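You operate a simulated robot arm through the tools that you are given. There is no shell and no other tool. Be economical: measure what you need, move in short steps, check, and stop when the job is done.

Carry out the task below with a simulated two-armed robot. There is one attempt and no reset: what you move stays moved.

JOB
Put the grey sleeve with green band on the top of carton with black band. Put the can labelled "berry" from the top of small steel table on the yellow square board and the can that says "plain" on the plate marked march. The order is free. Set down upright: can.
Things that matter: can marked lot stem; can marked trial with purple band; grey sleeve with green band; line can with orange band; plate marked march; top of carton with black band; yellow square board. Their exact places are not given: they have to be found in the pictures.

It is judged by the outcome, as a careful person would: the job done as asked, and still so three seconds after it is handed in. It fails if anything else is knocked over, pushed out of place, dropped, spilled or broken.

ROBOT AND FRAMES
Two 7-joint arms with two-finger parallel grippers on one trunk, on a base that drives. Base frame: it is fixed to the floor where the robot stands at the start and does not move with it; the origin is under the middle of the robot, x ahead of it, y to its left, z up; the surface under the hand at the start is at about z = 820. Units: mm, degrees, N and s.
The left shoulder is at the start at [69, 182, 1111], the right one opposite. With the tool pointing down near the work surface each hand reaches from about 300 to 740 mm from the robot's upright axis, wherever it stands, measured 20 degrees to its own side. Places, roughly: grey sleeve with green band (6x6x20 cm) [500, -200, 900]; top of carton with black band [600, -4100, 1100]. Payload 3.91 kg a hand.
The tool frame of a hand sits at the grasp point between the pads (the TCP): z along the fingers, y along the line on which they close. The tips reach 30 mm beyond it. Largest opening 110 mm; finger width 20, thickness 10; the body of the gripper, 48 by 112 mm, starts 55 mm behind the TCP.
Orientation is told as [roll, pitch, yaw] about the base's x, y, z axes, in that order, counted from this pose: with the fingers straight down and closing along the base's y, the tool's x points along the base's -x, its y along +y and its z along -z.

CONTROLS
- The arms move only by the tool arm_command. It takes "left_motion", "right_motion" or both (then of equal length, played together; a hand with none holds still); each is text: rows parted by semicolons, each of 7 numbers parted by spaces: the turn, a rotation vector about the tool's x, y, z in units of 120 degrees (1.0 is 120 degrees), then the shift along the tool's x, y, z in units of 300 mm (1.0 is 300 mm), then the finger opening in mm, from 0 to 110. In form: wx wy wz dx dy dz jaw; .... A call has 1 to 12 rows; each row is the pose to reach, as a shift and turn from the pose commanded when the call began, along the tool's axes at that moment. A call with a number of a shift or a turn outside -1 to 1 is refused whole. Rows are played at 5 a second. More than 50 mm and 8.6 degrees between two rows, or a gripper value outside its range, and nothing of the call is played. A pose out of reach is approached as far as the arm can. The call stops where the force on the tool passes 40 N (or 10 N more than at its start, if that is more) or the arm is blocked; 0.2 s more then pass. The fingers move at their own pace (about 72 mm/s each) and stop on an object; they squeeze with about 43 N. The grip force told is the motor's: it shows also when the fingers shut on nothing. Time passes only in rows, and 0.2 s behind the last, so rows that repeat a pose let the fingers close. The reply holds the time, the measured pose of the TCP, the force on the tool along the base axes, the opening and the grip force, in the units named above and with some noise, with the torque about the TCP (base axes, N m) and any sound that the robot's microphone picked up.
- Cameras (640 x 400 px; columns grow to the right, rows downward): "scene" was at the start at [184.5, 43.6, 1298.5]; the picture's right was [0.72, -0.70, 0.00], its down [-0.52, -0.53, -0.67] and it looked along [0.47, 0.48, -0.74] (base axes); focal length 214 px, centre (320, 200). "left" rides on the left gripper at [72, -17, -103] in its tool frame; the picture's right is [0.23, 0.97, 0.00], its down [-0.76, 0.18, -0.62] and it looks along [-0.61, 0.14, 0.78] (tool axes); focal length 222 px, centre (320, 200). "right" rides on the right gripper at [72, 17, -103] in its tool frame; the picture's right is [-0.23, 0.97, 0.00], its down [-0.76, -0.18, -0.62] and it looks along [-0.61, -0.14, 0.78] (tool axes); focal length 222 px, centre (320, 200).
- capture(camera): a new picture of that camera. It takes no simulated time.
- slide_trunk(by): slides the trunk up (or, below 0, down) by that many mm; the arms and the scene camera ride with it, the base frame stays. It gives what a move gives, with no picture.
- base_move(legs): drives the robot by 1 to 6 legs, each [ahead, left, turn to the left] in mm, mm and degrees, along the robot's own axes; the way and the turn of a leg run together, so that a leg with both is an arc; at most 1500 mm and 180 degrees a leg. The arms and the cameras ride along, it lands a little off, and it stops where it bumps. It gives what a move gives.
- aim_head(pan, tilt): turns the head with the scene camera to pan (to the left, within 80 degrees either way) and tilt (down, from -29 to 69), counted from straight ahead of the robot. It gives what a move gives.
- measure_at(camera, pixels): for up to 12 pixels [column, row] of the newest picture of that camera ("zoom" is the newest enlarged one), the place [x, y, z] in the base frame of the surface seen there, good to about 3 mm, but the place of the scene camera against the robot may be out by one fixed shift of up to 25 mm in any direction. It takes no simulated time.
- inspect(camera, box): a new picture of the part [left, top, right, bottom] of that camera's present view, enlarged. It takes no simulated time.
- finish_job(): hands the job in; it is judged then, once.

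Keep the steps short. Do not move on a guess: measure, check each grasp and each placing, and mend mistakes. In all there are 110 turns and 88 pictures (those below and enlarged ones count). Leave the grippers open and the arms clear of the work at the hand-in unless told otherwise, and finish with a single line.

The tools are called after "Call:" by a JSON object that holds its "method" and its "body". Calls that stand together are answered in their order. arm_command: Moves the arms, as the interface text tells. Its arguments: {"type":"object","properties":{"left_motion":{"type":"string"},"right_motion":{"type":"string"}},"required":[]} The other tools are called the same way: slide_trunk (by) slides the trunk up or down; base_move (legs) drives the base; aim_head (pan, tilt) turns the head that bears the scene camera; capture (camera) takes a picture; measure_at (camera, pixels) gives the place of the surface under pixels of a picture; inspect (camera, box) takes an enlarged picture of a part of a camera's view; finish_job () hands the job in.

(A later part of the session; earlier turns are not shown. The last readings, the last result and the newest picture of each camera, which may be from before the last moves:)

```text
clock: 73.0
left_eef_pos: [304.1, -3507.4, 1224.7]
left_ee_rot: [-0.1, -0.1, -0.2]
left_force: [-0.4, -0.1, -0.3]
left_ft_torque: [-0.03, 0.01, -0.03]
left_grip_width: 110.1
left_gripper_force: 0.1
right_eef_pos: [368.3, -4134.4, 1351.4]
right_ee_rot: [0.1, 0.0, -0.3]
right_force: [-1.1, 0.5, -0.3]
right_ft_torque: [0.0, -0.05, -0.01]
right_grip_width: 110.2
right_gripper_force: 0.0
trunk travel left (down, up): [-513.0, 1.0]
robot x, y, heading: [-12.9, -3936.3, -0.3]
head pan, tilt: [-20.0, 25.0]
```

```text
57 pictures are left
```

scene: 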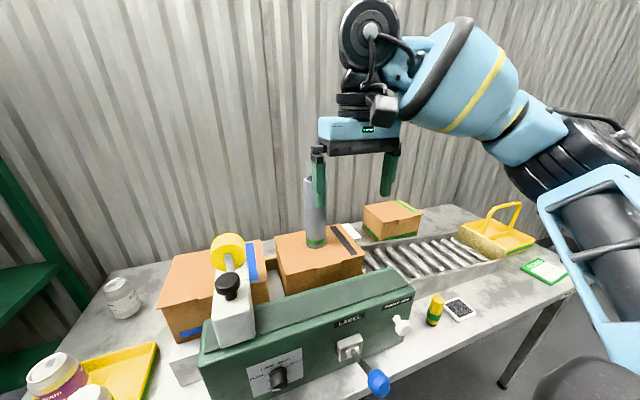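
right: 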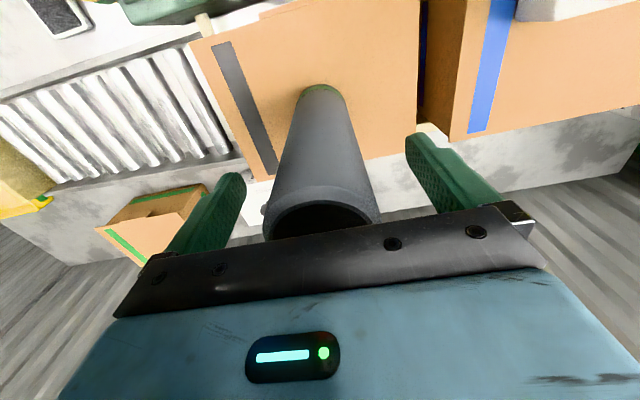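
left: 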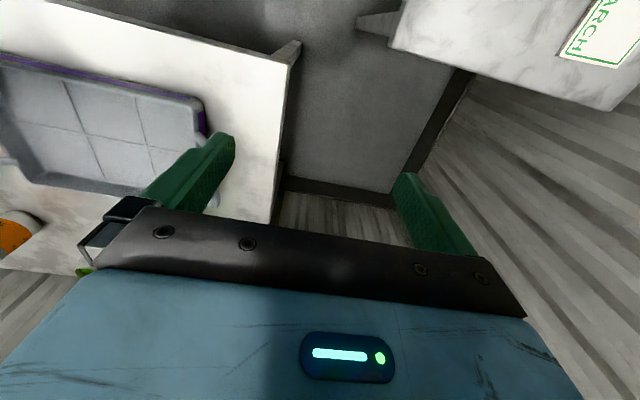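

The sleeve stands on the carton. I'll back out, strafe back left, turn left 90° toward the tables with the yellow board, and look.

Call:
{"method": "base_move", "body": {"legs": [[-450, 0, 0], [0, 1350, 0], [0, 1350, 0], [0, 1100, 0], [0, 0, 90]]}}

Call:
{"method": "aim_head", "body": {"pan": 0, "tilt": 30}}

Call:
{"method": "capture", "body": {"camera": "scene"}}

Call:
{"method": "aim_head", "body": {"pan": 60, "tilt": 30}}

Call:
{"method": "capture", "body": {"camera": "scene"}}

```text
clock: 112.4
left_eef_pos: [-899.6, 182.1, 1224.7]
left_ee_rot: [-0.1, -0.1, 89.8]
left_force: [-0.3, 0.0, -0.5]
left_ft_torque: [-0.01, -0.03, -0.02]
left_grip_width: 109.8
left_gripper_force: 0.0
right_eef_pos: [-272.6, 245.6, 1351.5]
right_ee_rot: [0.0, 0.0, 89.7]
right_force: [0.4, -0.2, -1.4]
right_ft_torque: [0.05, -0.04, -0.03]
right_grip_width: 110.1
right_gripper_force: 0.1
trunk travel left (down, up): [-513.0, 1.0]
robot x, y, heading: [-473.0, -137.1, 89.7]
head pan, tilt: [-20.0, 25.0]
```

```text
clock: 113.2
left_eef_pos: [-899.6, 182.5, 1225.1]
left_ee_rot: [0.0, -0.1, 89.9]
left_force: [0.2, -0.6, -0.5]
left_ft_torque: [-0.02, 0.02, -0.02]
left_grip_width: 110.1
left_gripper_force: 0.0
right_eef_pos: [-273.2, 245.4, 1350.2]
right_ee_rot: [0.0, 0.0, 89.6]
right_force: [0.0, 0.6, 0.4]
right_ft_torque: [-0.05, 0.0, -0.02]
right_grip_width: 109.9
right_gripper_force: 0.1
trunk travel left (down, up): [-513.0, 1.0]
robot x, y, heading: [-469.3, -136.5, 89.6]
head pan, tilt: [0.0, 30.0]
```

```text
56 pictures are left
```

scene: 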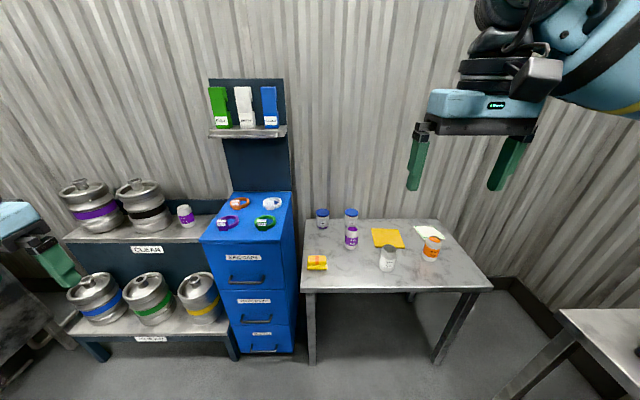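

```text
clock: 114.5
left_eef_pos: [-899.3, 182.4, 1225.8]
left_ee_rot: [0.0, -0.1, 89.8]
left_force: [0.4, -0.7, -1.1]
left_ft_torque: [-0.04, 0.0, -0.01]
left_grip_width: 109.8
left_gripper_force: 0.1
right_eef_pos: [-271.0, 246.0, 1351.3]
right_ee_rot: [0.0, 0.0, 89.7]
right_force: [-0.3, 0.5, -0.2]
right_ft_torque: [-0.02, -0.01, 0.0]
right_grip_width: 109.9
right_gripper_force: 0.0
trunk travel left (down, up): [-513.0, 1.0]
robot x, y, heading: [-474.1, -136.6, 89.5]
head pan, tilt: [60.0, 30.0]
```

```text
55 pictures are left
```

scene: 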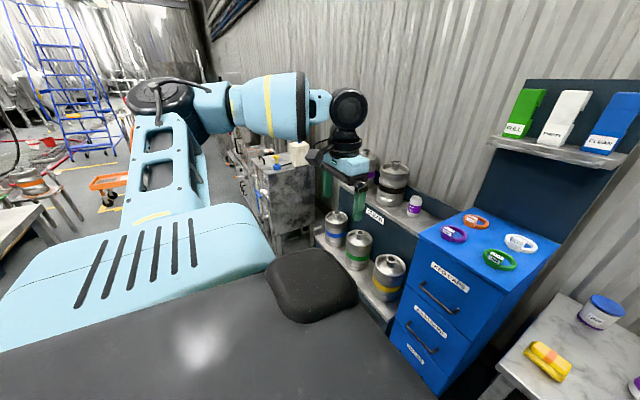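

Zooming on the small table and the keg rack to read the cans.

Call:
{"method": "aim_head", "body": {"pan": 0, "tilt": 30}}

Call:
{"method": "inspect", "body": {"camera": "scene", "box": [300, 195, 460, 295]}}

Call:
{"method": "inspect", "body": {"camera": "scene", "box": [160, 190, 224, 240]}}

Call:
{"method": "inspect", "body": {"camera": "scene", "box": [370, 230, 450, 280]}}

```text
clock: 115.8
left_eef_pos: [-899.8, 183.2, 1224.1]
left_ee_rot: [0.0, 0.0, 89.7]
left_force: [-0.2, -0.1, -0.6]
left_ft_torque: [-0.03, -0.03, 0.0]
left_grip_width: 109.9
left_gripper_force: 0.1
right_eef_pos: [-271.9, 245.6, 1350.8]
right_ee_rot: [0.0, -0.1, 89.7]
right_force: [1.1, -0.5, 0.6]
right_ft_torque: [0.01, 0.02, 0.0]
right_grip_width: 110.0
right_gripper_force: 0.0
trunk travel left (down, up): [-513.0, 1.0]
robot x, y, heading: [-470.2, -137.5, 89.9]
head pan, tilt: [0.0, 30.0]
```

```text
4.00 times, centred on (380, 245) of scene
```

zoom: 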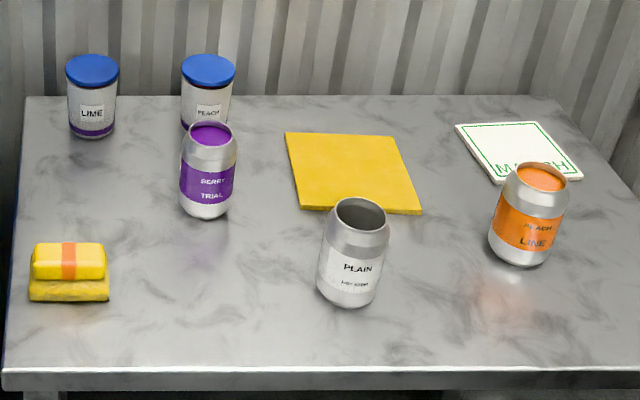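

```text
8.00 times, centred on (192, 215) of scene
```

zoom: 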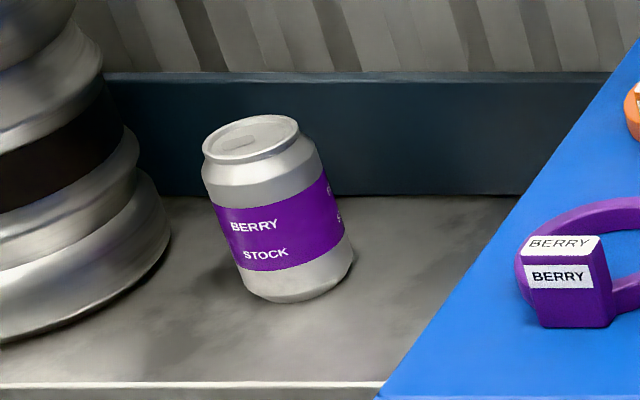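

```text
8.00 times, centred on (410, 255) of scene
```

zoom: 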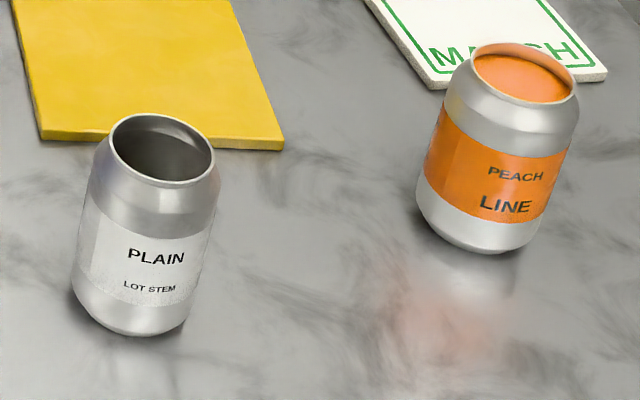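

This is the small steel table with BERRY TRIAL, PLAIN LOT STEM, the yellow board, the MARCH plate and the PEACH LINE can. The berry can is open and full, so it must stay level. Measuring.

Call:
{"method": "capture", "body": {"camera": "scene"}}

Call:
{"method": "measure_at", "body": {"camera": "scene", "pixels": [[352, 230], [351, 247], [389, 250], [387, 268], [372, 230], [403, 247], [388, 238], [428, 229], [433, 238], [433, 262], [340, 288], [470, 285]]}}

```text
51 pictures are left
```

scene: 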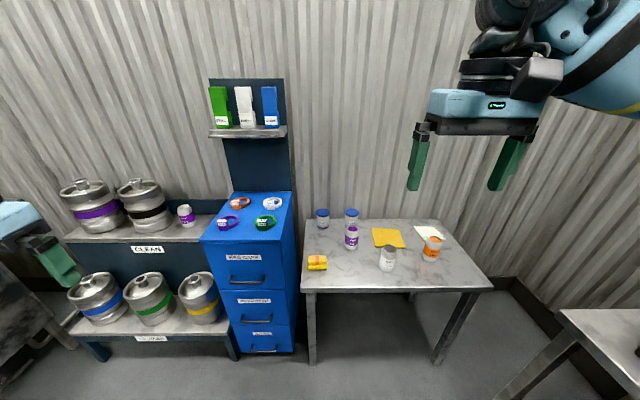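

```text
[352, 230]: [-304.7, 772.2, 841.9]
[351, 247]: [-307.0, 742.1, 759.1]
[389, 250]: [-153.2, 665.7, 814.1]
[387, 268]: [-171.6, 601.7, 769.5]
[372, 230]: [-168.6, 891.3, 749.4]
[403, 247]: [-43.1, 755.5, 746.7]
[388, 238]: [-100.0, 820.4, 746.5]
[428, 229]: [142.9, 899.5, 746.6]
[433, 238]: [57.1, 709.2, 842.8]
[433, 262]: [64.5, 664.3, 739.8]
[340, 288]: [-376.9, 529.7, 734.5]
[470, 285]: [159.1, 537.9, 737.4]
```

Estimated true positions: table z≈717, front edge y≈525, berry (-320,775), plain (-175,645), board centre (-120,815), plate (115,885). I'll bring the left hand inward, lower the trunk, and drive to about (-110,220).

Call:
{"method": "arm_command", "body": {"left_motion": "0 0 0 0 -0.15 0 110; 0 0 0 0 -0.3 0 110; 0 0 0 0 -0.45 0 110; 0 0 0 0 -0.6 0 110; 0 0 0 0 -0.7 0 110"}}

Call:
{"method": "slide_trunk", "body": {"by": -180}}

Call:
{"method": "base_move", "body": {"legs": [[0, -360, 0], [340, 0, 0]]}}

Call:
{"method": "capture", "body": {"camera": "left"}}

Call:
{"method": "capture", "body": {"camera": "right"}}

```text
clock: 117.0
left_eef_pos: [-688.6, 181.1, 1224.9]
left_ee_rot: [0.0, -0.2, 89.8]
left_force: [0.7, 0.1, 0.0]
left_ft_torque: [-0.01, -0.01, -0.04]
left_grip_width: 109.9
left_gripper_force: 0.1
right_eef_pos: [-271.3, 246.1, 1351.1]
right_ee_rot: [-0.1, 0.0, 89.7]
right_force: [-0.3, 0.4, -0.2]
right_ft_torque: [-0.01, 0.0, -0.02]
right_grip_width: 109.8
right_gripper_force: 0.0
trunk travel left (down, up): [-513.0, 1.0]
robot x, y, heading: [-470.7, -137.5, 89.8]
head pan, tilt: [0.0, 30.0]
```

```text
clock: 119.0
left_eef_pos: [-690.1, 181.5, 1046.6]
left_ee_rot: [0.0, -0.2, 89.7]
left_force: [0.4, -1.2, -0.3]
left_ft_torque: [-0.01, 0.0, 0.0]
left_grip_width: 109.8
left_gripper_force: 0.1
right_eef_pos: [-271.8, 245.5, 1172.2]
right_ee_rot: [0.0, -0.1, 89.7]
right_force: [-0.4, 0.6, 0.2]
right_ft_torque: [0.01, 0.03, 0.01]
right_grip_width: 110.1
right_gripper_force: 0.1
trunk travel left (down, up): [-333.0, 181.0]
robot x, y, heading: [-471.7, -137.1, 89.7]
head pan, tilt: [0.0, 30.0]
```

```text
clock: 124.6
left_eef_pos: [-322.2, 523.3, 1044.3]
left_ee_rot: [0.0, -0.1, 89.7]
left_force: [1.0, -0.6, 0.6]
left_ft_torque: [-0.02, -0.03, 0.01]
left_grip_width: 110.2
left_gripper_force: 0.1
right_eef_pos: [95.6, 586.0, 1170.2]
right_ee_rot: [0.0, 0.0, 89.7]
right_force: [0.7, 0.7, 0.5]
right_ft_torque: [-0.01, -0.01, -0.02]
right_grip_width: 110.0
right_gripper_force: 0.1
trunk travel left (down, up): [-333.0, 181.0]
robot x, y, heading: [-104.9, 203.8, 89.9]
head pan, tilt: [0.0, 30.0]
```

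```text
50 pictures are left
```

left: 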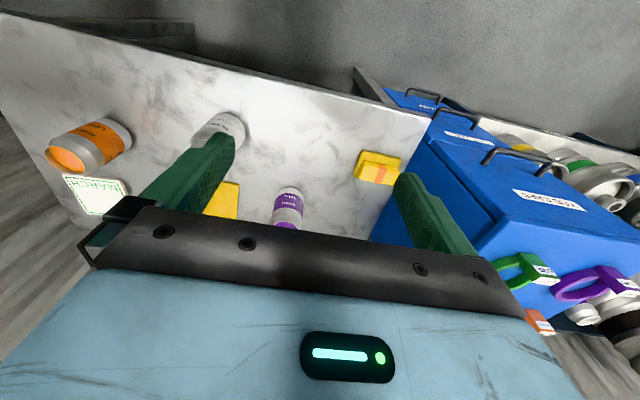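

```text
49 pictures are left
```

right: 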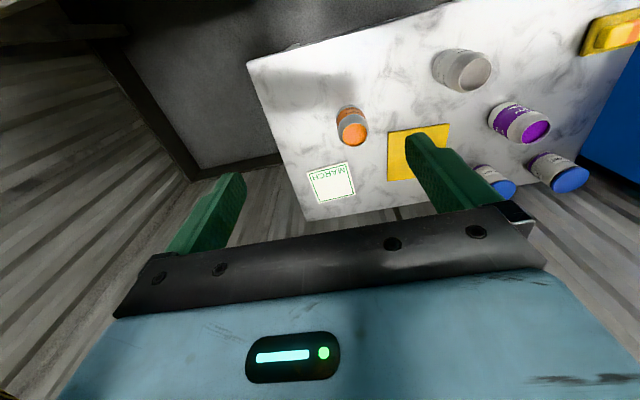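

The right wrist camera sees everything. Measuring cans, board and plate.

Call:
{"method": "measure_at", "body": {"camera": "right", "pixels": [[470, 72], [445, 62], [463, 60], [537, 132], [508, 112], [353, 133], [309, 175], [350, 165], [354, 193], [315, 200], [332, 184], [390, 150]]}}

Call:
{"method": "measure_at", "body": {"camera": "right", "pixels": [[391, 133], [446, 125], [391, 178], [420, 133], [380, 100], [478, 55], [488, 82], [462, 88], [530, 142], [524, 125], [548, 122], [500, 186]]}}

Call:
{"method": "inspect", "body": {"camera": "right", "box": [280, 40, 600, 220]}}

```text
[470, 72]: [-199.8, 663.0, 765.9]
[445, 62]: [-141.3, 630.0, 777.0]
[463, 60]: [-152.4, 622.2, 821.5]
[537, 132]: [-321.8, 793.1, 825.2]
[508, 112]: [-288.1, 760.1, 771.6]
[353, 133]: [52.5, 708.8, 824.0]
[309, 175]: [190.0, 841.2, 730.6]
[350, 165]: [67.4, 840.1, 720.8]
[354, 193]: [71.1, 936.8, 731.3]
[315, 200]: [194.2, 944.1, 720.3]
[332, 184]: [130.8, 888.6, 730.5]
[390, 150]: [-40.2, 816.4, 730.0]
```

```text
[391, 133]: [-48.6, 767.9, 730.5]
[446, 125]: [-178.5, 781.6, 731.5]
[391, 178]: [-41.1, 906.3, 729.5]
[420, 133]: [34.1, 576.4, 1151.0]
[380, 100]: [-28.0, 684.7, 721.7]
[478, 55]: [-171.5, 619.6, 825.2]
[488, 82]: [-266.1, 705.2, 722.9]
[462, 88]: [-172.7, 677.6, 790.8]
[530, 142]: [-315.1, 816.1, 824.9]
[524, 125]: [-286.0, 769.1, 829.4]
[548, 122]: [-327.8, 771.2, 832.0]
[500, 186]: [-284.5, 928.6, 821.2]
```

```text
2.00 times, centred on (440, 130) of right
```

zoom: 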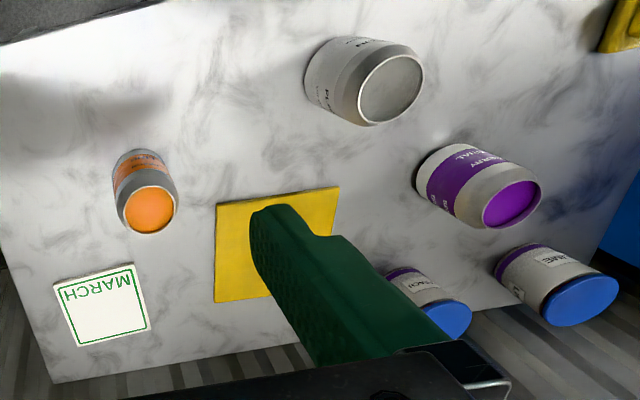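

Table z≈721, plate top z≈730.5 with centre (131,889), board top z≈730 with centre about (-112,838). I'll bring the left hand near the berry can for an accurate look.

Call:
{"method": "arm_command", "body": {"left_motion": "0 0 0 -0.13 0 0.06 110; 0 0 0 -0.26 0 0.12 110; 0 0 0 -0.4 0 0.18 110; 0 0 0 -0.5 0 0.24 110; 0 0 0 -0.59 0 0.28 110; 0 0 0 -0.59 0 0.28 110"}}

Call:
{"method": "capture", "body": {"camera": "left"}}

```text
clock: 126.0
left_eef_pos: [-321.9, 700.3, 962.2]
left_ee_rot: [0.1, -0.1, 89.8]
left_force: [0.4, 0.0, 0.4]
left_ft_torque: [0.01, -0.02, -0.01]
left_grip_width: 110.1
left_gripper_force: 0.1
right_eef_pos: [95.4, 584.7, 1171.8]
right_ee_rot: [-0.1, -0.1, 89.6]
right_force: [0.1, -0.7, -0.5]
right_ft_torque: [0.03, 0.02, -0.01]
right_grip_width: 110.0
right_gripper_force: 0.1
trunk travel left (down, up): [-333.0, 181.0]
robot x, y, heading: [-103.2, 203.7, 89.7]
head pan, tilt: [0.0, 30.0]
```

```text
47 pictures are left
```

left: 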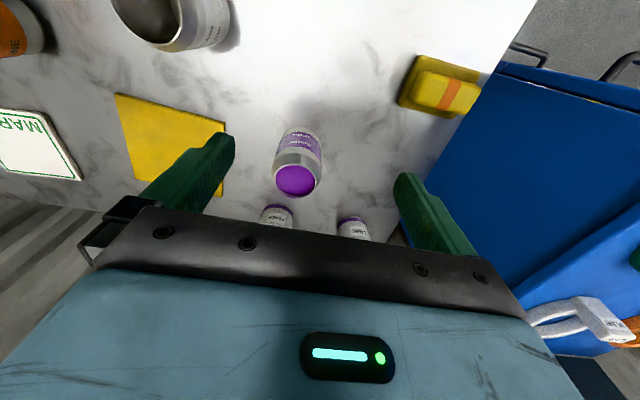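

Call:
{"method": "measure_at", "body": {"camera": "left", "pixels": [[296, 179], [274, 175], [319, 172], [295, 195], [296, 163], [296, 140], [118, 95], [222, 125], [140, 172], [205, 200], [275, 212], [352, 222]]}}

Call:
{"method": "inspect", "body": {"camera": "left", "box": [240, 110, 400, 240]}}

```text
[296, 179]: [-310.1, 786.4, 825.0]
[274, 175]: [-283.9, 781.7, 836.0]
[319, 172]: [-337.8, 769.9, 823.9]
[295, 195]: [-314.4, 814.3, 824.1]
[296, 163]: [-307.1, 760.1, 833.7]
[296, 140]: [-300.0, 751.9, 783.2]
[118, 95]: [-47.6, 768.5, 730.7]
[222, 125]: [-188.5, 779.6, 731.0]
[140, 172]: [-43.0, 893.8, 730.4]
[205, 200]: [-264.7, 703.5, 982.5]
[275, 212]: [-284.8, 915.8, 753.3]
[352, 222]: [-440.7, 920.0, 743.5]
```

```text
3.08 times, centred on (320, 175) of left
```

zoom: 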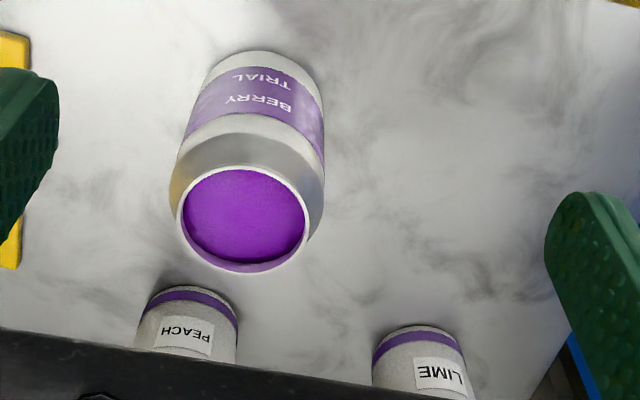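

Berry centre (-311,788), rim z≈836, liquid about 10 mm below the rim. I'll go over it and come down to TCP z≈793, open.

Call:
{"method": "arm_command", "body": {"left_motion": "0 0 0 -0.15 -0.02 0 110; 0 0 0 -0.293 -0.037 0 110; 0 0 0 -0.293 -0.037 0.15 110; 0 0 0 -0.293 -0.037 0.3 110; 0 0 0 -0.293 -0.037 0.42 110; 0 0 0 -0.293 -0.037 0.52 110; 0 0 0 -0.293 -0.037 0.563 110; 0 0 0 -0.293 -0.037 0.563 110"}}

Call:
{"method": "capture", "body": {"camera": "left"}}

```text
clock: 127.8
left_eef_pos: [-309.8, 785.9, 793.5]
left_ee_rot: [0.0, -0.1, 89.7]
left_force: [-0.7, 0.3, 0.3]
left_ft_torque: [-0.03, 0.03, 0.01]
left_grip_width: 109.9
left_gripper_force: 0.1
right_eef_pos: [94.8, 585.4, 1170.8]
right_ee_rot: [0.0, 0.0, 89.6]
right_force: [-0.3, 0.4, 0.2]
right_ft_torque: [-0.03, -0.01, 0.0]
right_grip_width: 109.9
right_gripper_force: 0.1
trunk travel left (down, up): [-333.0, 181.0]
robot x, y, heading: [-109.4, 207.2, 89.8]
head pan, tilt: [0.0, 30.0]
```

```text
45 pictures are left
```

left: 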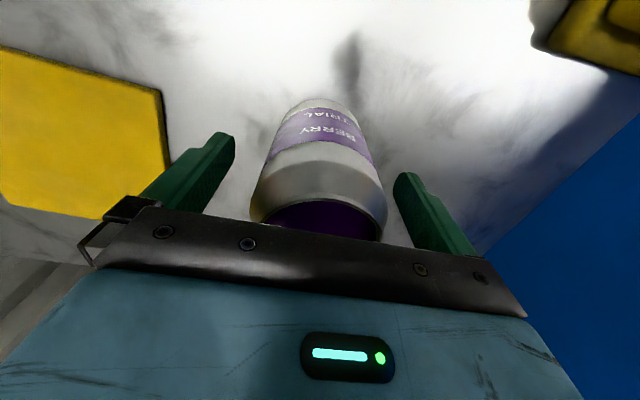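

The can sits centred between the fingers. Closing gently.

Call:
{"method": "arm_command", "body": {"left_motion": "0 0 0 0 0 0 90; 0 0 0 0 0 0 80; 0 0 0 0 0 0 74; 0 0 0 0 0 0 70; 0 0 0 0 0 0 66; 0 0 0 0 0 0 60; 0 0 0 0 0 0 55; 0 0 0 0 0 0 55"}}

```text
clock: 129.6
left_eef_pos: [-309.8, 786.7, 793.2]
left_ee_rot: [0.0, 0.0, 89.8]
left_force: [1.4, -0.3, 0.7]
left_ft_torque: [0.05, -0.13, 0.01]
left_grip_width: 64.5
left_gripper_force: 43.0
right_eef_pos: [95.4, 585.4, 1171.2]
right_ee_rot: [0.0, 0.0, 89.7]
right_force: [-0.4, 0.6, 0.7]
right_ft_torque: [-0.02, -0.01, 0.01]
right_grip_width: 110.1
right_gripper_force: 0.0
trunk travel left (down, up): [-333.0, 181.0]
robot x, y, heading: [-99.7, 199.8, 89.7]
head pan, tilt: [0.0, 30.0]
```

Gripped at 64.5 mm. Lifting slowly by 45 mm.

Call:
{"method": "arm_command", "body": {"left_motion": "0 0 0 0 0 -0.007 55; 0 0 0 0 0 -0.02 55; 0 0 0 0 0 -0.04 55; 0 0 0 0 0 -0.06 55; 0 0 0 0 0 -0.085 55; 0 0 0 0 0 -0.11 55; 0 0 0 0 0 -0.13 55; 0 0 0 0 0 -0.145 55; 0 0 0 0 0 -0.15 55; 0 0 0 0 0 -0.15 55"}}

Call:
{"method": "capture", "body": {"camera": "left"}}

```text
clock: 131.8
left_eef_pos: [-309.6, 787.6, 837.1]
left_ee_rot: [0.0, -0.1, 89.6]
left_force: [0.2, -0.7, -3.8]
left_ft_torque: [-0.02, 0.01, -0.01]
left_grip_width: 64.7
left_gripper_force: 43.0
right_eef_pos: [95.2, 586.2, 1171.6]
right_ee_rot: [0.1, 0.0, 89.7]
right_force: [-0.4, -0.3, 0.4]
right_ft_torque: [0.01, -0.02, -0.01]
right_grip_width: 110.0
right_gripper_force: 0.1
trunk travel left (down, up): [-333.0, 181.0]
robot x, y, heading: [-105.7, 200.5, 89.7]
head pan, tilt: [0.0, 30.0]
```

```text
44 pictures are left
```

left: 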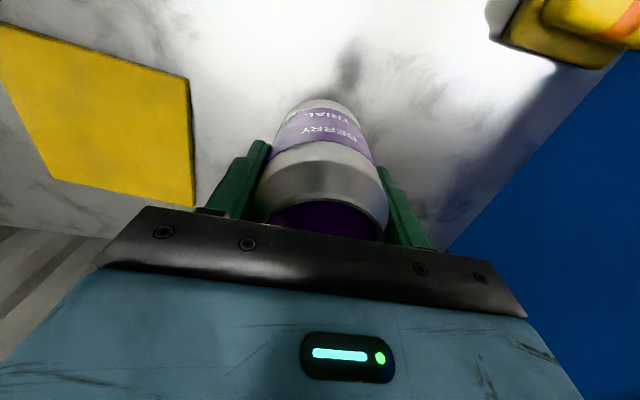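

Held upright. I'll measure the board corners in this view to fix the centre.

Call:
{"method": "measure_at", "body": {"camera": "left", "pixels": [[8, 30], [184, 82], [190, 202], [60, 175], [120, 130]]}}

```text
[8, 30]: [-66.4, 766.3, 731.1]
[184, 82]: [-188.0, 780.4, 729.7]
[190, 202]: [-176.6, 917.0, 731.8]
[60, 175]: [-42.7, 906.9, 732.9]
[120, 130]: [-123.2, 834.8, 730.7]
```

Board centre about (-114,840). Moving the berry can over it slowly with a smooth profile.

Call:
{"method": "arm_command", "body": {"left_motion": "0 0 0 -0.002 -0.007 0 55; 0 0 0 -0.007 -0.026 0 55; 0 0 0 -0.017 -0.065 0 55; 0 0 0 -0.032 -0.124 0 55; 0 0 0 -0.051 -0.196 0 55; 0 0 0 -0.071 -0.274 0 55; 0 0 0 -0.093 -0.358 0 55; 0 0 0 -0.115 -0.443 0 55; 0 0 0 -0.136 -0.522 0 55; 0 0 0 -0.153 -0.587 0 55; 0 0 0 -0.165 -0.632 0 55; 0 0 0 -0.17 -0.652 0 55"}}

Call:
{"method": "capture", "body": {"camera": "left"}}

Call:
{"method": "aim_head", "body": {"pan": 0, "tilt": 45}}

Call:
{"method": "capture", "body": {"camera": "scene"}}

```text
clock: 134.4
left_eef_pos: [-259.0, 753.3, 827.3]
left_ee_rot: [0.1, -0.2, 89.7]
left_force: [0.3, -0.5, -3.7]
left_ft_torque: [0.0, 0.0, 0.01]
left_grip_width: 64.5
left_gripper_force: 43.0
left hand out of reach, approached as far as the arm can: row 4, 5, 6, 7, 8, 9, 10, 11, 12
right_eef_pos: [95.1, 585.5, 1170.7]
right_ee_rot: [0.0, 0.0, 89.8]
right_force: [0.6, 0.0, 0.0]
right_ft_torque: [0.0, 0.01, 0.01]
right_grip_width: 110.1
right_gripper_force: 0.1
trunk travel left (down, up): [-333.0, 181.0]
robot x, y, heading: [-102.9, 201.4, 89.9]
head pan, tilt: [0.0, 30.0]
```

```text
43 pictures are left
```

left: 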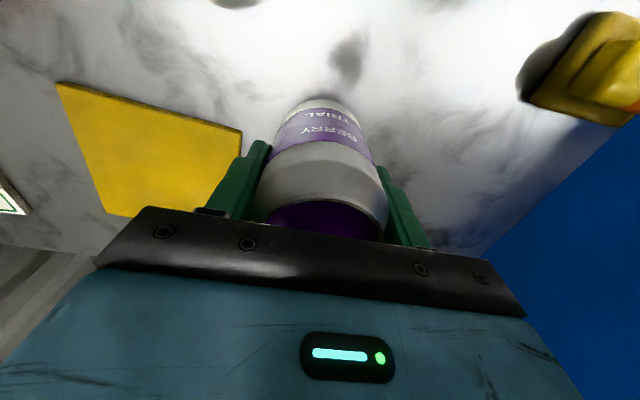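

```text
clock: 135.2
left_eef_pos: [-261.0, 753.4, 827.8]
left_ee_rot: [0.0, -0.2, 89.7]
left_force: [0.3, -0.4, -3.7]
left_ft_torque: [-0.01, 0.01, -0.04]
left_grip_width: 64.6
left_gripper_force: 42.6
right_eef_pos: [94.9, 585.5, 1171.4]
right_ee_rot: [-0.1, -0.1, 89.7]
right_force: [1.0, 0.5, -0.3]
right_ft_torque: [0.02, -0.01, 0.02]
right_grip_width: 110.0
right_gripper_force: 0.1
trunk travel left (down, up): [-333.0, 181.0]
robot x, y, heading: [-102.5, 202.7, 89.6]
head pan, tilt: [0.0, 45.0]
```

```text
42 pictures are left
```

scene: 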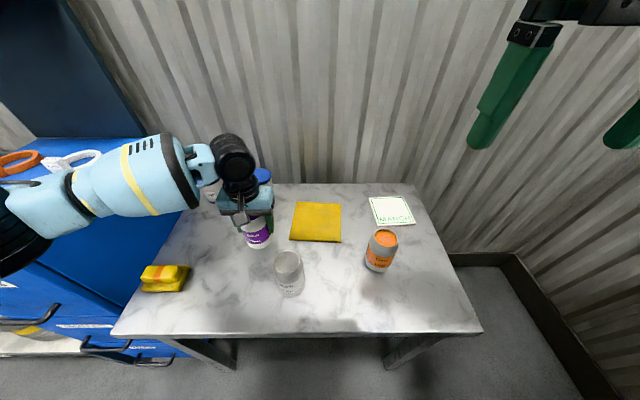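

The left arm ran out of reach and stopped at (-260,753,828), with the can still level. I'll test a small lift to see which reference pose applies.

Call:
{"method": "arm_command", "body": {"left_motion": "0 0 0 0 0 -0.02 55; 0 0 0 0 0 -0.04 55"}}

```text
clock: 135.8
left_eef_pos: [-262.6, 753.1, 839.6]
left_ee_rot: [0.0, -0.1, 89.7]
left_force: [-0.1, -0.5, -3.9]
left_ft_torque: [-0.02, 0.0, 0.01]
left_grip_width: 64.6
left_gripper_force: 42.3
right_eef_pos: [95.3, 585.8, 1172.4]
right_ee_rot: [-0.1, 0.0, 89.7]
right_force: [0.8, 0.6, 0.1]
right_ft_torque: [0.01, -0.03, -0.01]
right_grip_width: 109.9
right_gripper_force: 0.0
trunk travel left (down, up): [-333.0, 181.0]
robot x, y, heading: [-104.3, 199.7, 89.6]
head pan, tilt: [0.0, 45.0]
```

The reference is the reached pose. I'll raise the hand 150 mm slowly, then drop the trunk 150 mm to gain reach.

Call:
{"method": "arm_command", "body": {"left_motion": "0 0 0 0 0 -0.01 55; 0 0 0 0 0 -0.04 55; 0 0 0 0 0 -0.08 55; 0 0 0 0 0 -0.13 55; 0 0 0 0 0 -0.18 55; 0 0 0 0 0 -0.24 55; 0 0 0 0 0 -0.3 55; 0 0 0 0 0 -0.36 55; 0 0 0 0 0 -0.42 55; 0 0 0 0 0 -0.46 55; 0 0 0 0 0 -0.49 55; 0 0 0 0 0 -0.5 55"}}

Call:
{"method": "slide_trunk", "body": {"by": -150}}

Call:
{"method": "capture", "body": {"camera": "left"}}

```text
clock: 138.4
left_eef_pos: [-266.8, 753.2, 988.4]
left_ee_rot: [0.1, -0.1, 89.7]
left_force: [-0.3, 0.7, -3.7]
left_ft_torque: [-0.03, 0.01, -0.03]
left_grip_width: 64.5
left_gripper_force: 42.8
right_eef_pos: [95.3, 584.7, 1171.9]
right_ee_rot: [0.0, 0.0, 89.8]
right_force: [0.3, 1.2, 0.7]
right_ft_torque: [-0.01, 0.01, -0.03]
right_grip_width: 110.1
right_gripper_force: 0.1
trunk travel left (down, up): [-333.0, 181.0]
robot x, y, heading: [-104.0, 203.0, 89.9]
head pan, tilt: [0.0, 45.0]
```

```text
clock: 140.1
left_eef_pos: [-264.0, 752.9, 839.6]
left_ee_rot: [-0.1, -0.1, 89.7]
left_force: [-0.2, 0.3, -2.9]
left_ft_torque: [0.01, 0.01, 0.03]
left_grip_width: 64.5
left_gripper_force: 43.2
right_eef_pos: [94.6, 586.3, 1021.5]
right_ee_rot: [-0.1, -0.2, 89.7]
right_force: [-0.1, -0.6, 0.0]
right_ft_torque: [0.01, 0.01, 0.0]
right_grip_width: 109.9
right_gripper_force: 0.1
trunk travel left (down, up): [-183.0, 331.0]
robot x, y, heading: [-104.4, 204.2, 89.5]
head pan, tilt: [0.0, 45.0]
```

```text
41 pictures are left
```

left: 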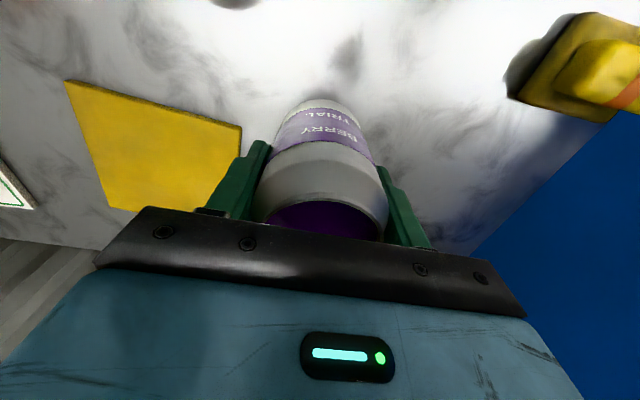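

Moving toward the board centre again, slowly, shift (+148,+83).

Call:
{"method": "arm_command", "body": {"left_motion": "0 0 0 -0.003 -0.005 0 55; 0 0 0 -0.011 -0.02 0 55; 0 0 0 -0.028 -0.049 0 55; 0 0 0 -0.053 -0.094 0 55; 0 0 0 -0.083 -0.148 0 55; 0 0 0 -0.116 -0.207 0 55; 0 0 0 -0.152 -0.271 0 55; 0 0 0 -0.188 -0.335 0 55; 0 0 0 -0.222 -0.394 0 55; 0 0 0 -0.249 -0.444 0 55; 0 0 0 -0.269 -0.478 0 55; 0 0 0 -0.277 -0.493 0 55"}}

```text
clock: 142.7
left_eef_pos: [-251.6, 761.0, 839.7]
left_ee_rot: [0.0, -0.1, 89.7]
left_force: [0.0, -1.1, -3.2]
left_ft_torque: [0.02, 0.02, 0.0]
left_grip_width: 64.6
left_gripper_force: 43.8
left hand out of reach, approached as far as the arm can: row 4, 5, 6, 7, 8, 9, 10, 11, 12
right_eef_pos: [95.6, 585.6, 1021.0]
right_ee_rot: [0.0, 0.0, 89.7]
right_force: [-0.4, -0.1, -0.5]
right_ft_torque: [0.03, 0.0, 0.0]
right_grip_width: 110.1
right_gripper_force: 0.1
trunk travel left (down, up): [-183.0, 331.0]
robot x, y, heading: [-100.9, 202.5, 89.9]
head pan, tilt: [0.0, 45.0]
```

The limit is on reaching inward, not on distance. Turning the base about 20° to the right would bring the hand over the board in a reachable pose. First I'll check clearance on both sides.

Call:
{"method": "aim_head", "body": {"pan": -70, "tilt": 40}}

Call:
{"method": "capture", "body": {"camera": "scene"}}

Call:
{"method": "aim_head", "body": {"pan": 55, "tilt": 40}}

Call:
{"method": "capture", "body": {"camera": "scene"}}

Call:
{"method": "measure_at", "body": {"camera": "scene", "pixels": [[320, 150], [300, 200], [350, 120], [400, 120], [260, 160], [200, 180], [420, 170], [440, 220], [250, 230], [480, 120]]}}

```text
clock: 144.1
left_eef_pos: [-250.9, 761.4, 838.8]
left_ee_rot: [-0.1, -0.1, 89.8]
left_force: [0.4, -0.8, -2.7]
left_ft_torque: [0.02, 0.01, 0.0]
left_grip_width: 64.6
left_gripper_force: 43.0
right_eef_pos: [96.7, 585.0, 1021.4]
right_ee_rot: [0.0, 0.1, 89.9]
right_force: [28.1, -7.9, 12.6]
right_ft_torque: [-0.07, 3.7, 2.87]
right_grip_width: 110.1
right_gripper_force: 0.1
trunk travel left (down, up): [-183.0, 331.0]
robot x, y, heading: [-102.6, 204.2, 89.5]
head pan, tilt: [-70.0, 40.0]
```

```text
40 pictures are left
```

scene: 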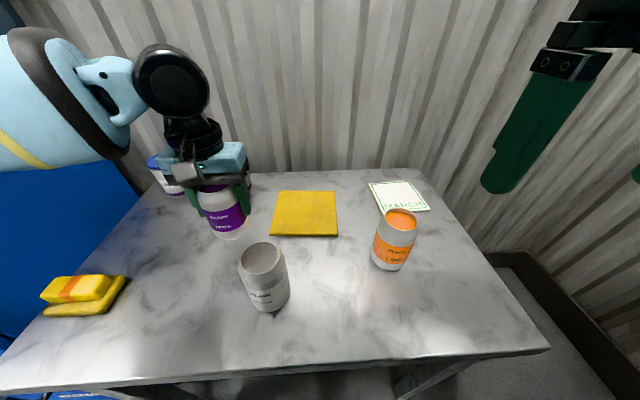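

```text
clock: 146.2
left_eef_pos: [-250.8, 760.6, 838.1]
left_ee_rot: [0.0, -0.1, 89.7]
left_force: [0.4, -0.2, -3.4]
left_ft_torque: [0.0, -0.03, -0.03]
left_grip_width: 64.5
left_gripper_force: 43.3
right_eef_pos: [95.0, 586.2, 1021.4]
right_ee_rot: [0.0, -0.1, 89.7]
right_force: [-0.3, -0.1, 0.2]
right_ft_torque: [-0.01, 0.02, -0.01]
right_grip_width: 110.1
right_gripper_force: 0.0
trunk travel left (down, up): [-183.0, 331.0]
robot x, y, heading: [-101.6, 201.7, 89.6]
head pan, tilt: [55.0, 40.0]
```

```text
39 pictures are left
```

scene: 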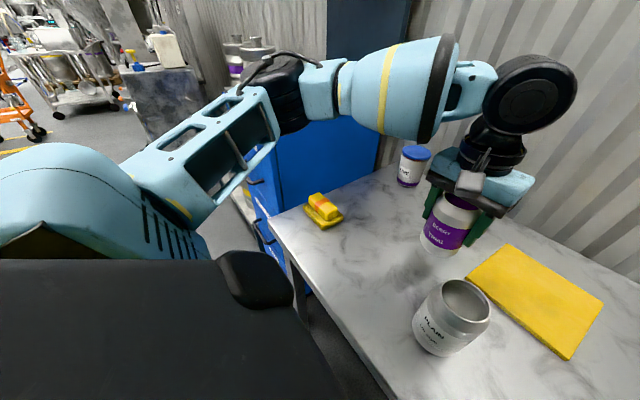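

```text
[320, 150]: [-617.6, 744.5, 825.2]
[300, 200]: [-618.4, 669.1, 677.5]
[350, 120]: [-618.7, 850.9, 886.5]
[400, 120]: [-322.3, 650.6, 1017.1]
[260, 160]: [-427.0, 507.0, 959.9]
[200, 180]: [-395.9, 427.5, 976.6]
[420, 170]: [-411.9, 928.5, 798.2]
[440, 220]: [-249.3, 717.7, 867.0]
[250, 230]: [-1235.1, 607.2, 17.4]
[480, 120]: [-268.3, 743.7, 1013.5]
```

The left side is clear. The earlier "-70" picture seemed not to be turned, and it came with a force spike on the right arm. I'll look right again.

Call:
{"method": "aim_head", "body": {"pan": -60, "tilt": 40}}

Call:
{"method": "capture", "body": {"camera": "scene"}}

```text
clock: 148.1
left_eef_pos: [-252.6, 761.0, 837.8]
left_ee_rot: [0.0, -0.1, 89.8]
left_force: [0.0, 0.1, -3.9]
left_ft_torque: [0.0, 0.0, 0.0]
left_grip_width: 64.6
left_gripper_force: 43.0
right_eef_pos: [94.9, 586.2, 1020.1]
right_ee_rot: [0.1, -0.1, 89.7]
right_force: [0.5, 0.0, 0.6]
right_ft_torque: [-0.01, 0.0, -0.01]
right_grip_width: 109.9
right_gripper_force: 0.2
trunk travel left (down, up): [-183.0, 331.0]
robot x, y, heading: [-98.7, 201.4, 89.7]
head pan, tilt: [-60.0, 40.0]
```

```text
38 pictures are left
```

scene: 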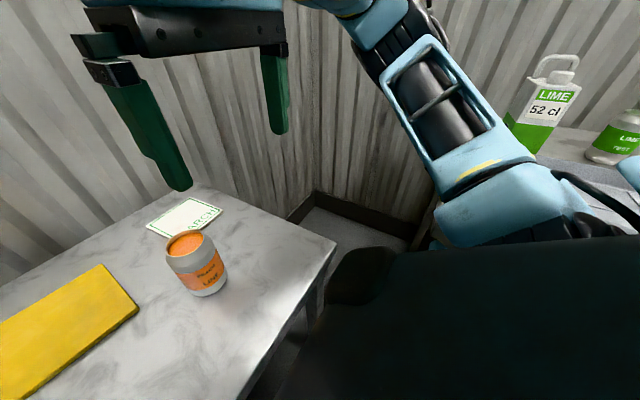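

Measuring the right elbow against the start table and tray.

Call:
{"method": "measure_at", "body": {"camera": "scene", "pixels": [[500, 210], [455, 180], [400, 60], [440, 215], [545, 110], [560, 140], [610, 200], [575, 230], [595, 245], [425, 238], [630, 175]]}}

Call:
{"method": "inspect", "body": {"camera": "scene", "box": [400, 120, 640, 270]}}

```text
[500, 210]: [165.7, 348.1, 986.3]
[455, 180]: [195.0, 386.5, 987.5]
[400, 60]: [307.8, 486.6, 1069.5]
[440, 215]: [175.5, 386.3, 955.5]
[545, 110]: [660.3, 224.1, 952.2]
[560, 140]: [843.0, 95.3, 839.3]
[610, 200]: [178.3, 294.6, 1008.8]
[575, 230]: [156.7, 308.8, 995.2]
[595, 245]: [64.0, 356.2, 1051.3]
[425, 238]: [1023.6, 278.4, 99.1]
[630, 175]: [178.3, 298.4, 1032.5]
```

```text
2.67 times, centred on (520, 195) of scene
```

zoom: 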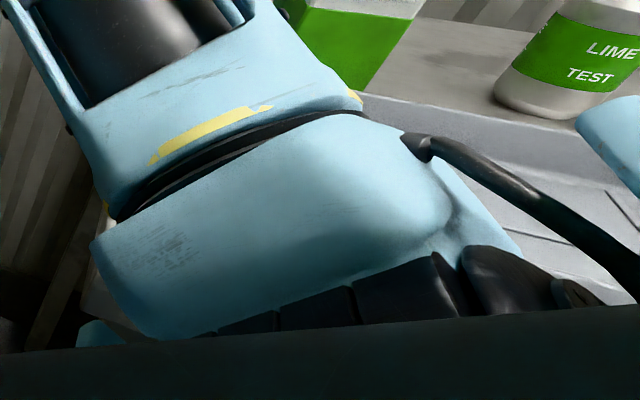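

Everything clears at the turned pose: the right elbow would be near (380,330,1070), well above the tray. Turning the base right 20°.

Call:
{"method": "base_move", "body": {"legs": [[0, 0, -20]]}}

Call:
{"method": "capture", "body": {"camera": "left"}}

```text
clock: 149.6
left_eef_pos: [-51.7, 778.0, 837.4]
left_ee_rot: [0.0, -0.1, 69.8]
left_force: [0.3, 0.2, -3.1]
left_ft_torque: [0.01, 0.03, 0.04]
left_grip_width: 64.5
left_gripper_force: 43.9
right_eef_pos: [212.1, 496.0, 1021.7]
right_ee_rot: [0.0, 0.0, 69.8]
right_force: [0.5, 0.5, 0.6]
right_ft_torque: [0.04, 0.01, 0.03]
right_grip_width: 110.0
right_gripper_force: 0.1
trunk travel left (down, up): [-183.0, 331.0]
robot x, y, heading: [-104.9, 206.5, 69.3]
head pan, tilt: [-60.0, 40.0]
```

```text
36 pictures are left
```

left: 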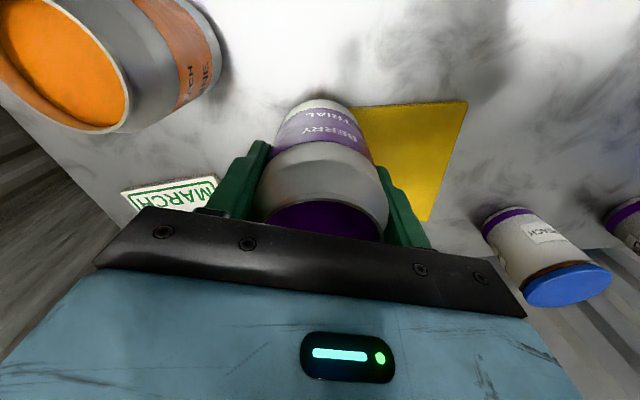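

The hand is now at (-52,778). I need 35 mm ahead and 79 mm left to reach the board centre.

Call:
{"method": "arm_command", "body": {"left_motion": "0 0 0 -0.002 0.005 0 55; 0 0 0 -0.01 0.022 0 55; 0 0 0 -0.024 0.055 0 55; 0 0 0 -0.042 0.096 0 55; 0 0 0 -0.06 0.137 0 55; 0 0 0 -0.078 0.178 0 55; 0 0 0 -0.096 0.217 0 55; 0 0 0 -0.109 0.248 0 55; 0 0 0 -0.116 0.263 0 55; 0 0 0 -0.116 0.263 0 55"}}

Call:
{"method": "capture", "body": {"camera": "left"}}

```text
clock: 151.8
left_eef_pos: [-115.0, 838.8, 839.0]
left_ee_rot: [0.1, -0.1, 69.8]
left_force: [0.0, 0.4, -2.9]
left_ft_torque: [0.03, -0.01, -0.01]
left_grip_width: 64.6
left_gripper_force: 42.8
right_eef_pos: [213.9, 495.6, 1020.3]
right_ee_rot: [0.0, 0.0, 69.8]
right_force: [0.5, -0.1, 0.3]
right_ft_torque: [-0.02, 0.01, 0.01]
right_grip_width: 110.2
right_gripper_force: 0.0
trunk travel left (down, up): [-183.0, 331.0]
robot x, y, heading: [-102.3, 201.9, 69.5]
head pan, tilt: [-60.0, 40.0]
```

```text
35 pictures are left
```

left: 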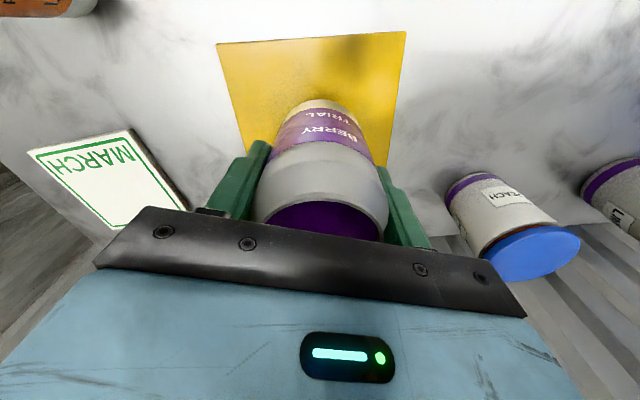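

Over the board's middle. Lowering: contact expected at TCP z≈802.5, so small steps at the end.

Call:
{"method": "arm_command", "body": {"left_motion": "0 0 0 0 0 0.01 55; 0 0 0 0 0 0.03 55; 0 0 0 0 0 0.055 55; 0 0 0 0 0 0.08 55; 0 0 0 0 0 0.098 55; 0 0 0 0 0 0.108 55; 0 0 0 0 0 0.113 55; 0 0 0 0 0 0.117 55; 0 0 0 0 0 0.12 55"}}

```text
clock: 153.8
left_eef_pos: [-114.2, 837.5, 803.0]
left_ee_rot: [0.0, -0.2, 69.9]
left_force: [-0.8, -0.7, -0.8]
left_ft_torque: [-0.08, -0.01, 0.03]
left_grip_width: 64.6
left_gripper_force: 42.7
right_eef_pos: [213.6, 495.3, 1022.1]
right_ee_rot: [0.0, -0.1, 69.8]
right_force: [0.2, 0.3, 0.5]
right_ft_torque: [-0.03, 0.0, -0.01]
right_grip_width: 110.1
right_gripper_force: 0.0
trunk travel left (down, up): [-183.0, 331.0]
robot x, y, heading: [-105.0, 204.0, 69.7]
head pan, tilt: [-60.0, 40.0]
```

Force went from about -3.2 to -0.8 N, so it is touching. One more small step down to confirm.

Call:
{"method": "arm_command", "body": {"left_motion": "0 0 0 0 0 0.003 55; 0 0 0 0 0 0.005 55"}}

```text
clock: 154.4
left_eef_pos: [-114.8, 837.9, 804.2]
left_ee_rot: [0.0, -0.4, 69.8]
left_force: [-0.5, 0.4, 9.6]
left_ft_torque: [-0.35, 0.12, 0.01]
left_grip_width: 64.8
left_gripper_force: 43.3
right_eef_pos: [214.5, 493.4, 1020.8]
right_ee_rot: [0.1, -0.1, 69.8]
right_force: [0.4, 0.7, -0.5]
right_ft_torque: [0.0, 0.01, 0.0]
right_grip_width: 110.1
right_gripper_force: 0.0
trunk travel left (down, up): [-183.0, 331.0]
robot x, y, heading: [-102.8, 205.5, 69.8]
head pan, tilt: [-60.0, 40.0]
```

Firm contact. I'll ease up 1 mm and open gradually.

Call:
{"method": "arm_command", "body": {"left_motion": "0 0 0 0 0 -0.004 55; 0 0 0 0 0 -0.004 66; 0 0 0 0 0 -0.004 70; 0 0 0 0 0 -0.004 80; 0 0 0 0 0 -0.004 95; 0 0 0 0 0 -0.004 110; 0 0 0 0 0 -0.004 110"}}

Call:
{"method": "arm_command", "body": {"left_motion": "0 0 0 0 0 -0.1 110; 0 0 0 0 0 -0.2 110; 0 0 0 0 0 -0.35 110; 0 0 0 0 0 -0.45 110; 0 0 0 0 0 -0.5 110"}}

Call:
{"method": "capture", "body": {"camera": "left"}}

```text
clock: 156.0
left_eef_pos: [-114.9, 838.3, 801.6]
left_ee_rot: [0.0, 0.0, 69.8]
left_force: [-0.3, -0.5, 0.2]
left_ft_torque: [0.03, -0.02, 0.04]
left_grip_width: 109.9
left_gripper_force: 0.0
right_eef_pos: [214.6, 495.7, 1020.4]
right_ee_rot: [0.0, 0.0, 69.8]
right_force: [0.2, 0.4, -0.1]
right_ft_torque: [0.03, 0.0, -0.03]
right_grip_width: 109.8
right_gripper_force: 0.1
trunk travel left (down, up): [-183.0, 331.0]
robot x, y, heading: [-103.9, 203.6, 69.9]
head pan, tilt: [-60.0, 40.0]
```

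```text
clock: 157.2
left_eef_pos: [-114.8, 837.7, 952.8]
left_ee_rot: [0.2, 0.0, 69.8]
left_force: [0.4, -0.2, -0.3]
left_ft_torque: [-0.01, -0.06, 0.02]
left_grip_width: 109.8
left_gripper_force: 0.1
right_eef_pos: [212.7, 495.6, 1020.7]
right_ee_rot: [0.0, 0.0, 69.8]
right_force: [-0.3, -0.8, 0.3]
right_ft_torque: [0.01, 0.01, 0.02]
right_grip_width: 109.9
right_gripper_force: 0.3
trunk travel left (down, up): [-183.0, 331.0]
robot x, y, heading: [-99.5, 199.0, 69.7]
head pan, tilt: [-60.0, 40.0]
```

```text
34 pictures are left
```

left: 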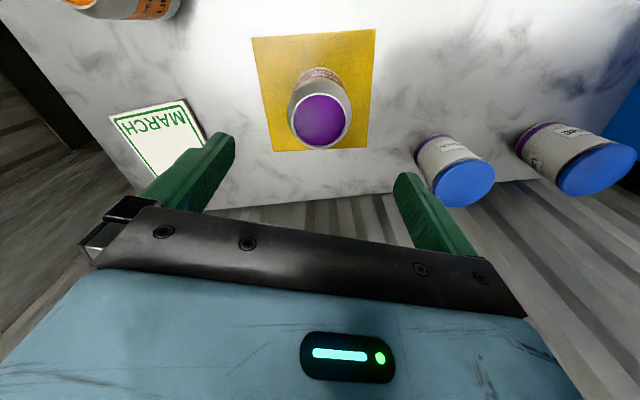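

Berry stands centred and upright on the board. I'll retract the left hand, turn left 40° to face 110°, and view the plain can with the right hand.

Call:
{"method": "arm_command", "body": {"left_motion": "0 0 0 0.12 0 -0.08 110; 0 0 0 0.24 0 -0.16 110; 0 0 0 0.38 0 -0.2 110; 0 0 0 0.52 0 -0.2 110; 0 0 0 0.66 0 -0.2 110; 0 0 0 0.8 0 -0.2 110; 0 0 0 0.867 0 -0.2 110"}}

Call:
{"method": "base_move", "body": {"legs": [[0, 0, 40]]}}

Call:
{"method": "capture", "body": {"camera": "right"}}

```text
clock: 158.8
left_eef_pos: [-204.5, 594.1, 1011.5]
left_ee_rot: [0.0, -0.2, 69.9]
left_force: [-0.4, -0.4, 0.3]
left_ft_torque: [-0.03, -0.01, -0.01]
left_grip_width: 110.0
left_gripper_force: 0.1
right_eef_pos: [214.3, 495.1, 1021.6]
right_ee_rot: [0.1, 0.0, 69.8]
right_force: [0.4, -0.8, -0.8]
right_ft_torque: [0.0, -0.01, 0.03]
right_grip_width: 110.1
right_gripper_force: 0.1
trunk travel left (down, up): [-183.0, 331.0]
robot x, y, heading: [-104.5, 203.6, 69.8]
head pan, tilt: [-60.0, 40.0]
```

```text
clock: 161.1
left_eef_pos: [-433.0, 434.3, 1012.3]
left_ee_rot: [0.0, -0.1, 110.1]
left_force: [0.8, 0.2, 0.2]
left_ft_torque: [0.02, 0.02, -0.05]
left_grip_width: 109.9
left_gripper_force: 0.0
right_eef_pos: [-51.7, 632.6, 1020.9]
right_ee_rot: [0.1, 0.0, 110.2]
right_force: [-0.3, 0.3, 0.0]
right_ft_torque: [-0.01, -0.03, -0.01]
right_grip_width: 110.0
right_gripper_force: 0.1
trunk travel left (down, up): [-183.0, 331.0]
robot x, y, heading: [-101.0, 205.4, 109.9]
head pan, tilt: [-60.0, 40.0]
```

```text
33 pictures are left
```

right: 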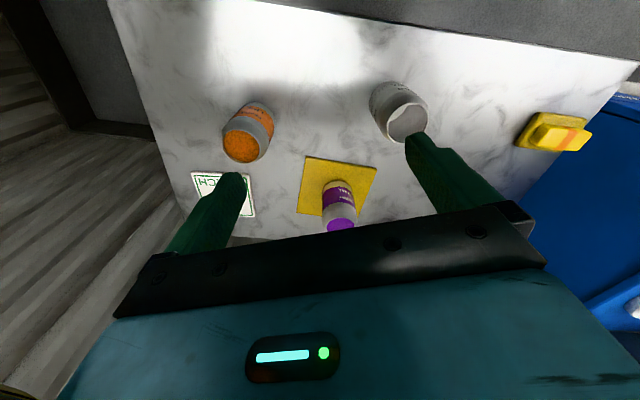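

Measuring the plain can's rim near (408,122), plus the plate and peach can.

Call:
{"method": "measure_at", "body": {"camera": "right", "pixels": [[408, 104], [389, 128], [426, 112], [408, 142], [393, 110], [385, 100], [194, 175], [242, 177], [248, 212], [200, 180], [246, 140], [243, 160]]}}

Call:
{"method": "inspect", "body": {"camera": "right", "box": [180, 70, 440, 232]}}

```text
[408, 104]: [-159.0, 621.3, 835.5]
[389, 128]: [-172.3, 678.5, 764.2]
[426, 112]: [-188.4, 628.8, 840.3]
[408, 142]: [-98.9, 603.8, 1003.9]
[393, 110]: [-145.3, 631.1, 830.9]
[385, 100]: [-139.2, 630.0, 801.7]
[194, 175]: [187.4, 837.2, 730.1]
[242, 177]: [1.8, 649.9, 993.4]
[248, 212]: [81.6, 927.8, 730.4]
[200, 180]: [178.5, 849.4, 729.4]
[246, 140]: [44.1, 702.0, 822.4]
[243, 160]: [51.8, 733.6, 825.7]
```

```text
2.46 times, centred on (310, 151) of right
```

zoom: 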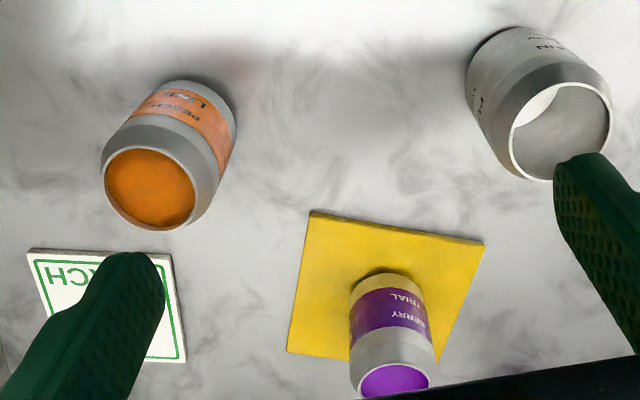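

I need a clearer view of the plain can, so I'm moving the right hand to hover behind it.

Call:
{"method": "arm_command", "body": {"right_motion": "0 0 0 0.03 0.12 0.05 110; 0 0 0 0.07 0.24 0.1 110; 0 0 0 0.102 0.353 0.167 110; 0 0 0 0.102 0.353 0.167 110"}}

Call:
{"method": "capture", "body": {"camera": "right"}}

```text
clock: 162.1
left_eef_pos: [-432.3, 433.0, 1012.0]
left_ee_rot: [0.2, -0.1, 110.2]
left_force: [-0.1, -0.1, -0.4]
left_ft_torque: [0.02, -0.03, -0.01]
left_grip_width: 110.0
left_gripper_force: 0.0
right_eef_pos: [-141.3, 567.6, 970.8]
right_ee_rot: [0.3, 0.2, 109.7]
right_force: [-0.2, 1.5, -0.3]
right_ft_torque: [-0.04, 0.0, -0.03]
right_grip_width: 109.9
right_gripper_force: 0.0
trunk travel left (down, up): [-183.0, 331.0]
robot x, y, heading: [-102.4, 203.3, 110.1]
head pan, tilt: [-60.0, 40.0]
```

```text
31 pictures are left
```

right: 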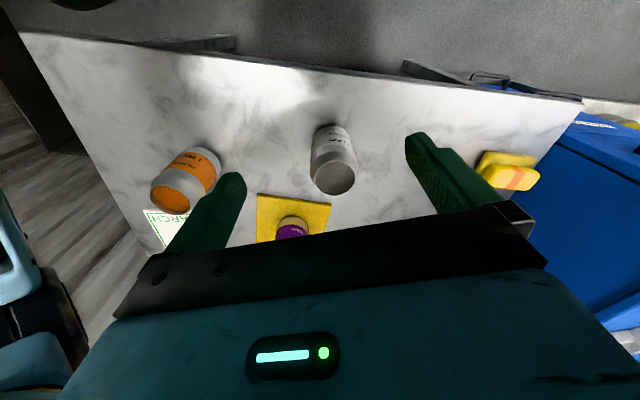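

Call:
{"method": "measure_at", "body": {"camera": "right", "pixels": [[331, 160], [314, 178], [354, 175], [332, 193], [313, 170], [355, 167], [331, 145], [333, 194]]}}

Call:
{"method": "inspect", "body": {"camera": "right", "box": [280, 110, 400, 210]}}

```text
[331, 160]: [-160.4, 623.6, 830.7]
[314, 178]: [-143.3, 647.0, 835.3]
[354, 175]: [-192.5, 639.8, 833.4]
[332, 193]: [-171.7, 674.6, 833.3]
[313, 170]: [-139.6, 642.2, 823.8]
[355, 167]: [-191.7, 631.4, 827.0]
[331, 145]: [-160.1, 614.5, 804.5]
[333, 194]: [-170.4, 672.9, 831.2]
```

```text
4.00 times, centred on (340, 160) of right
```

zoom: 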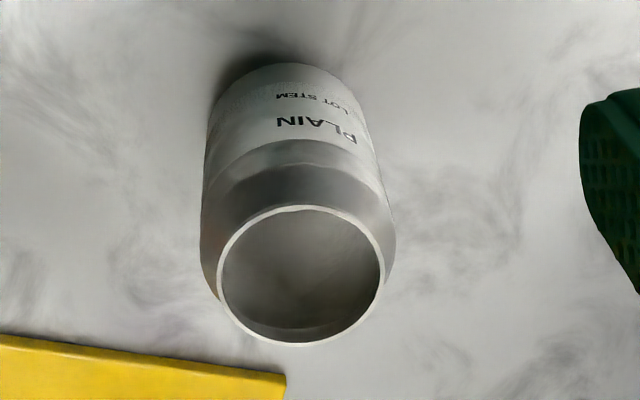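

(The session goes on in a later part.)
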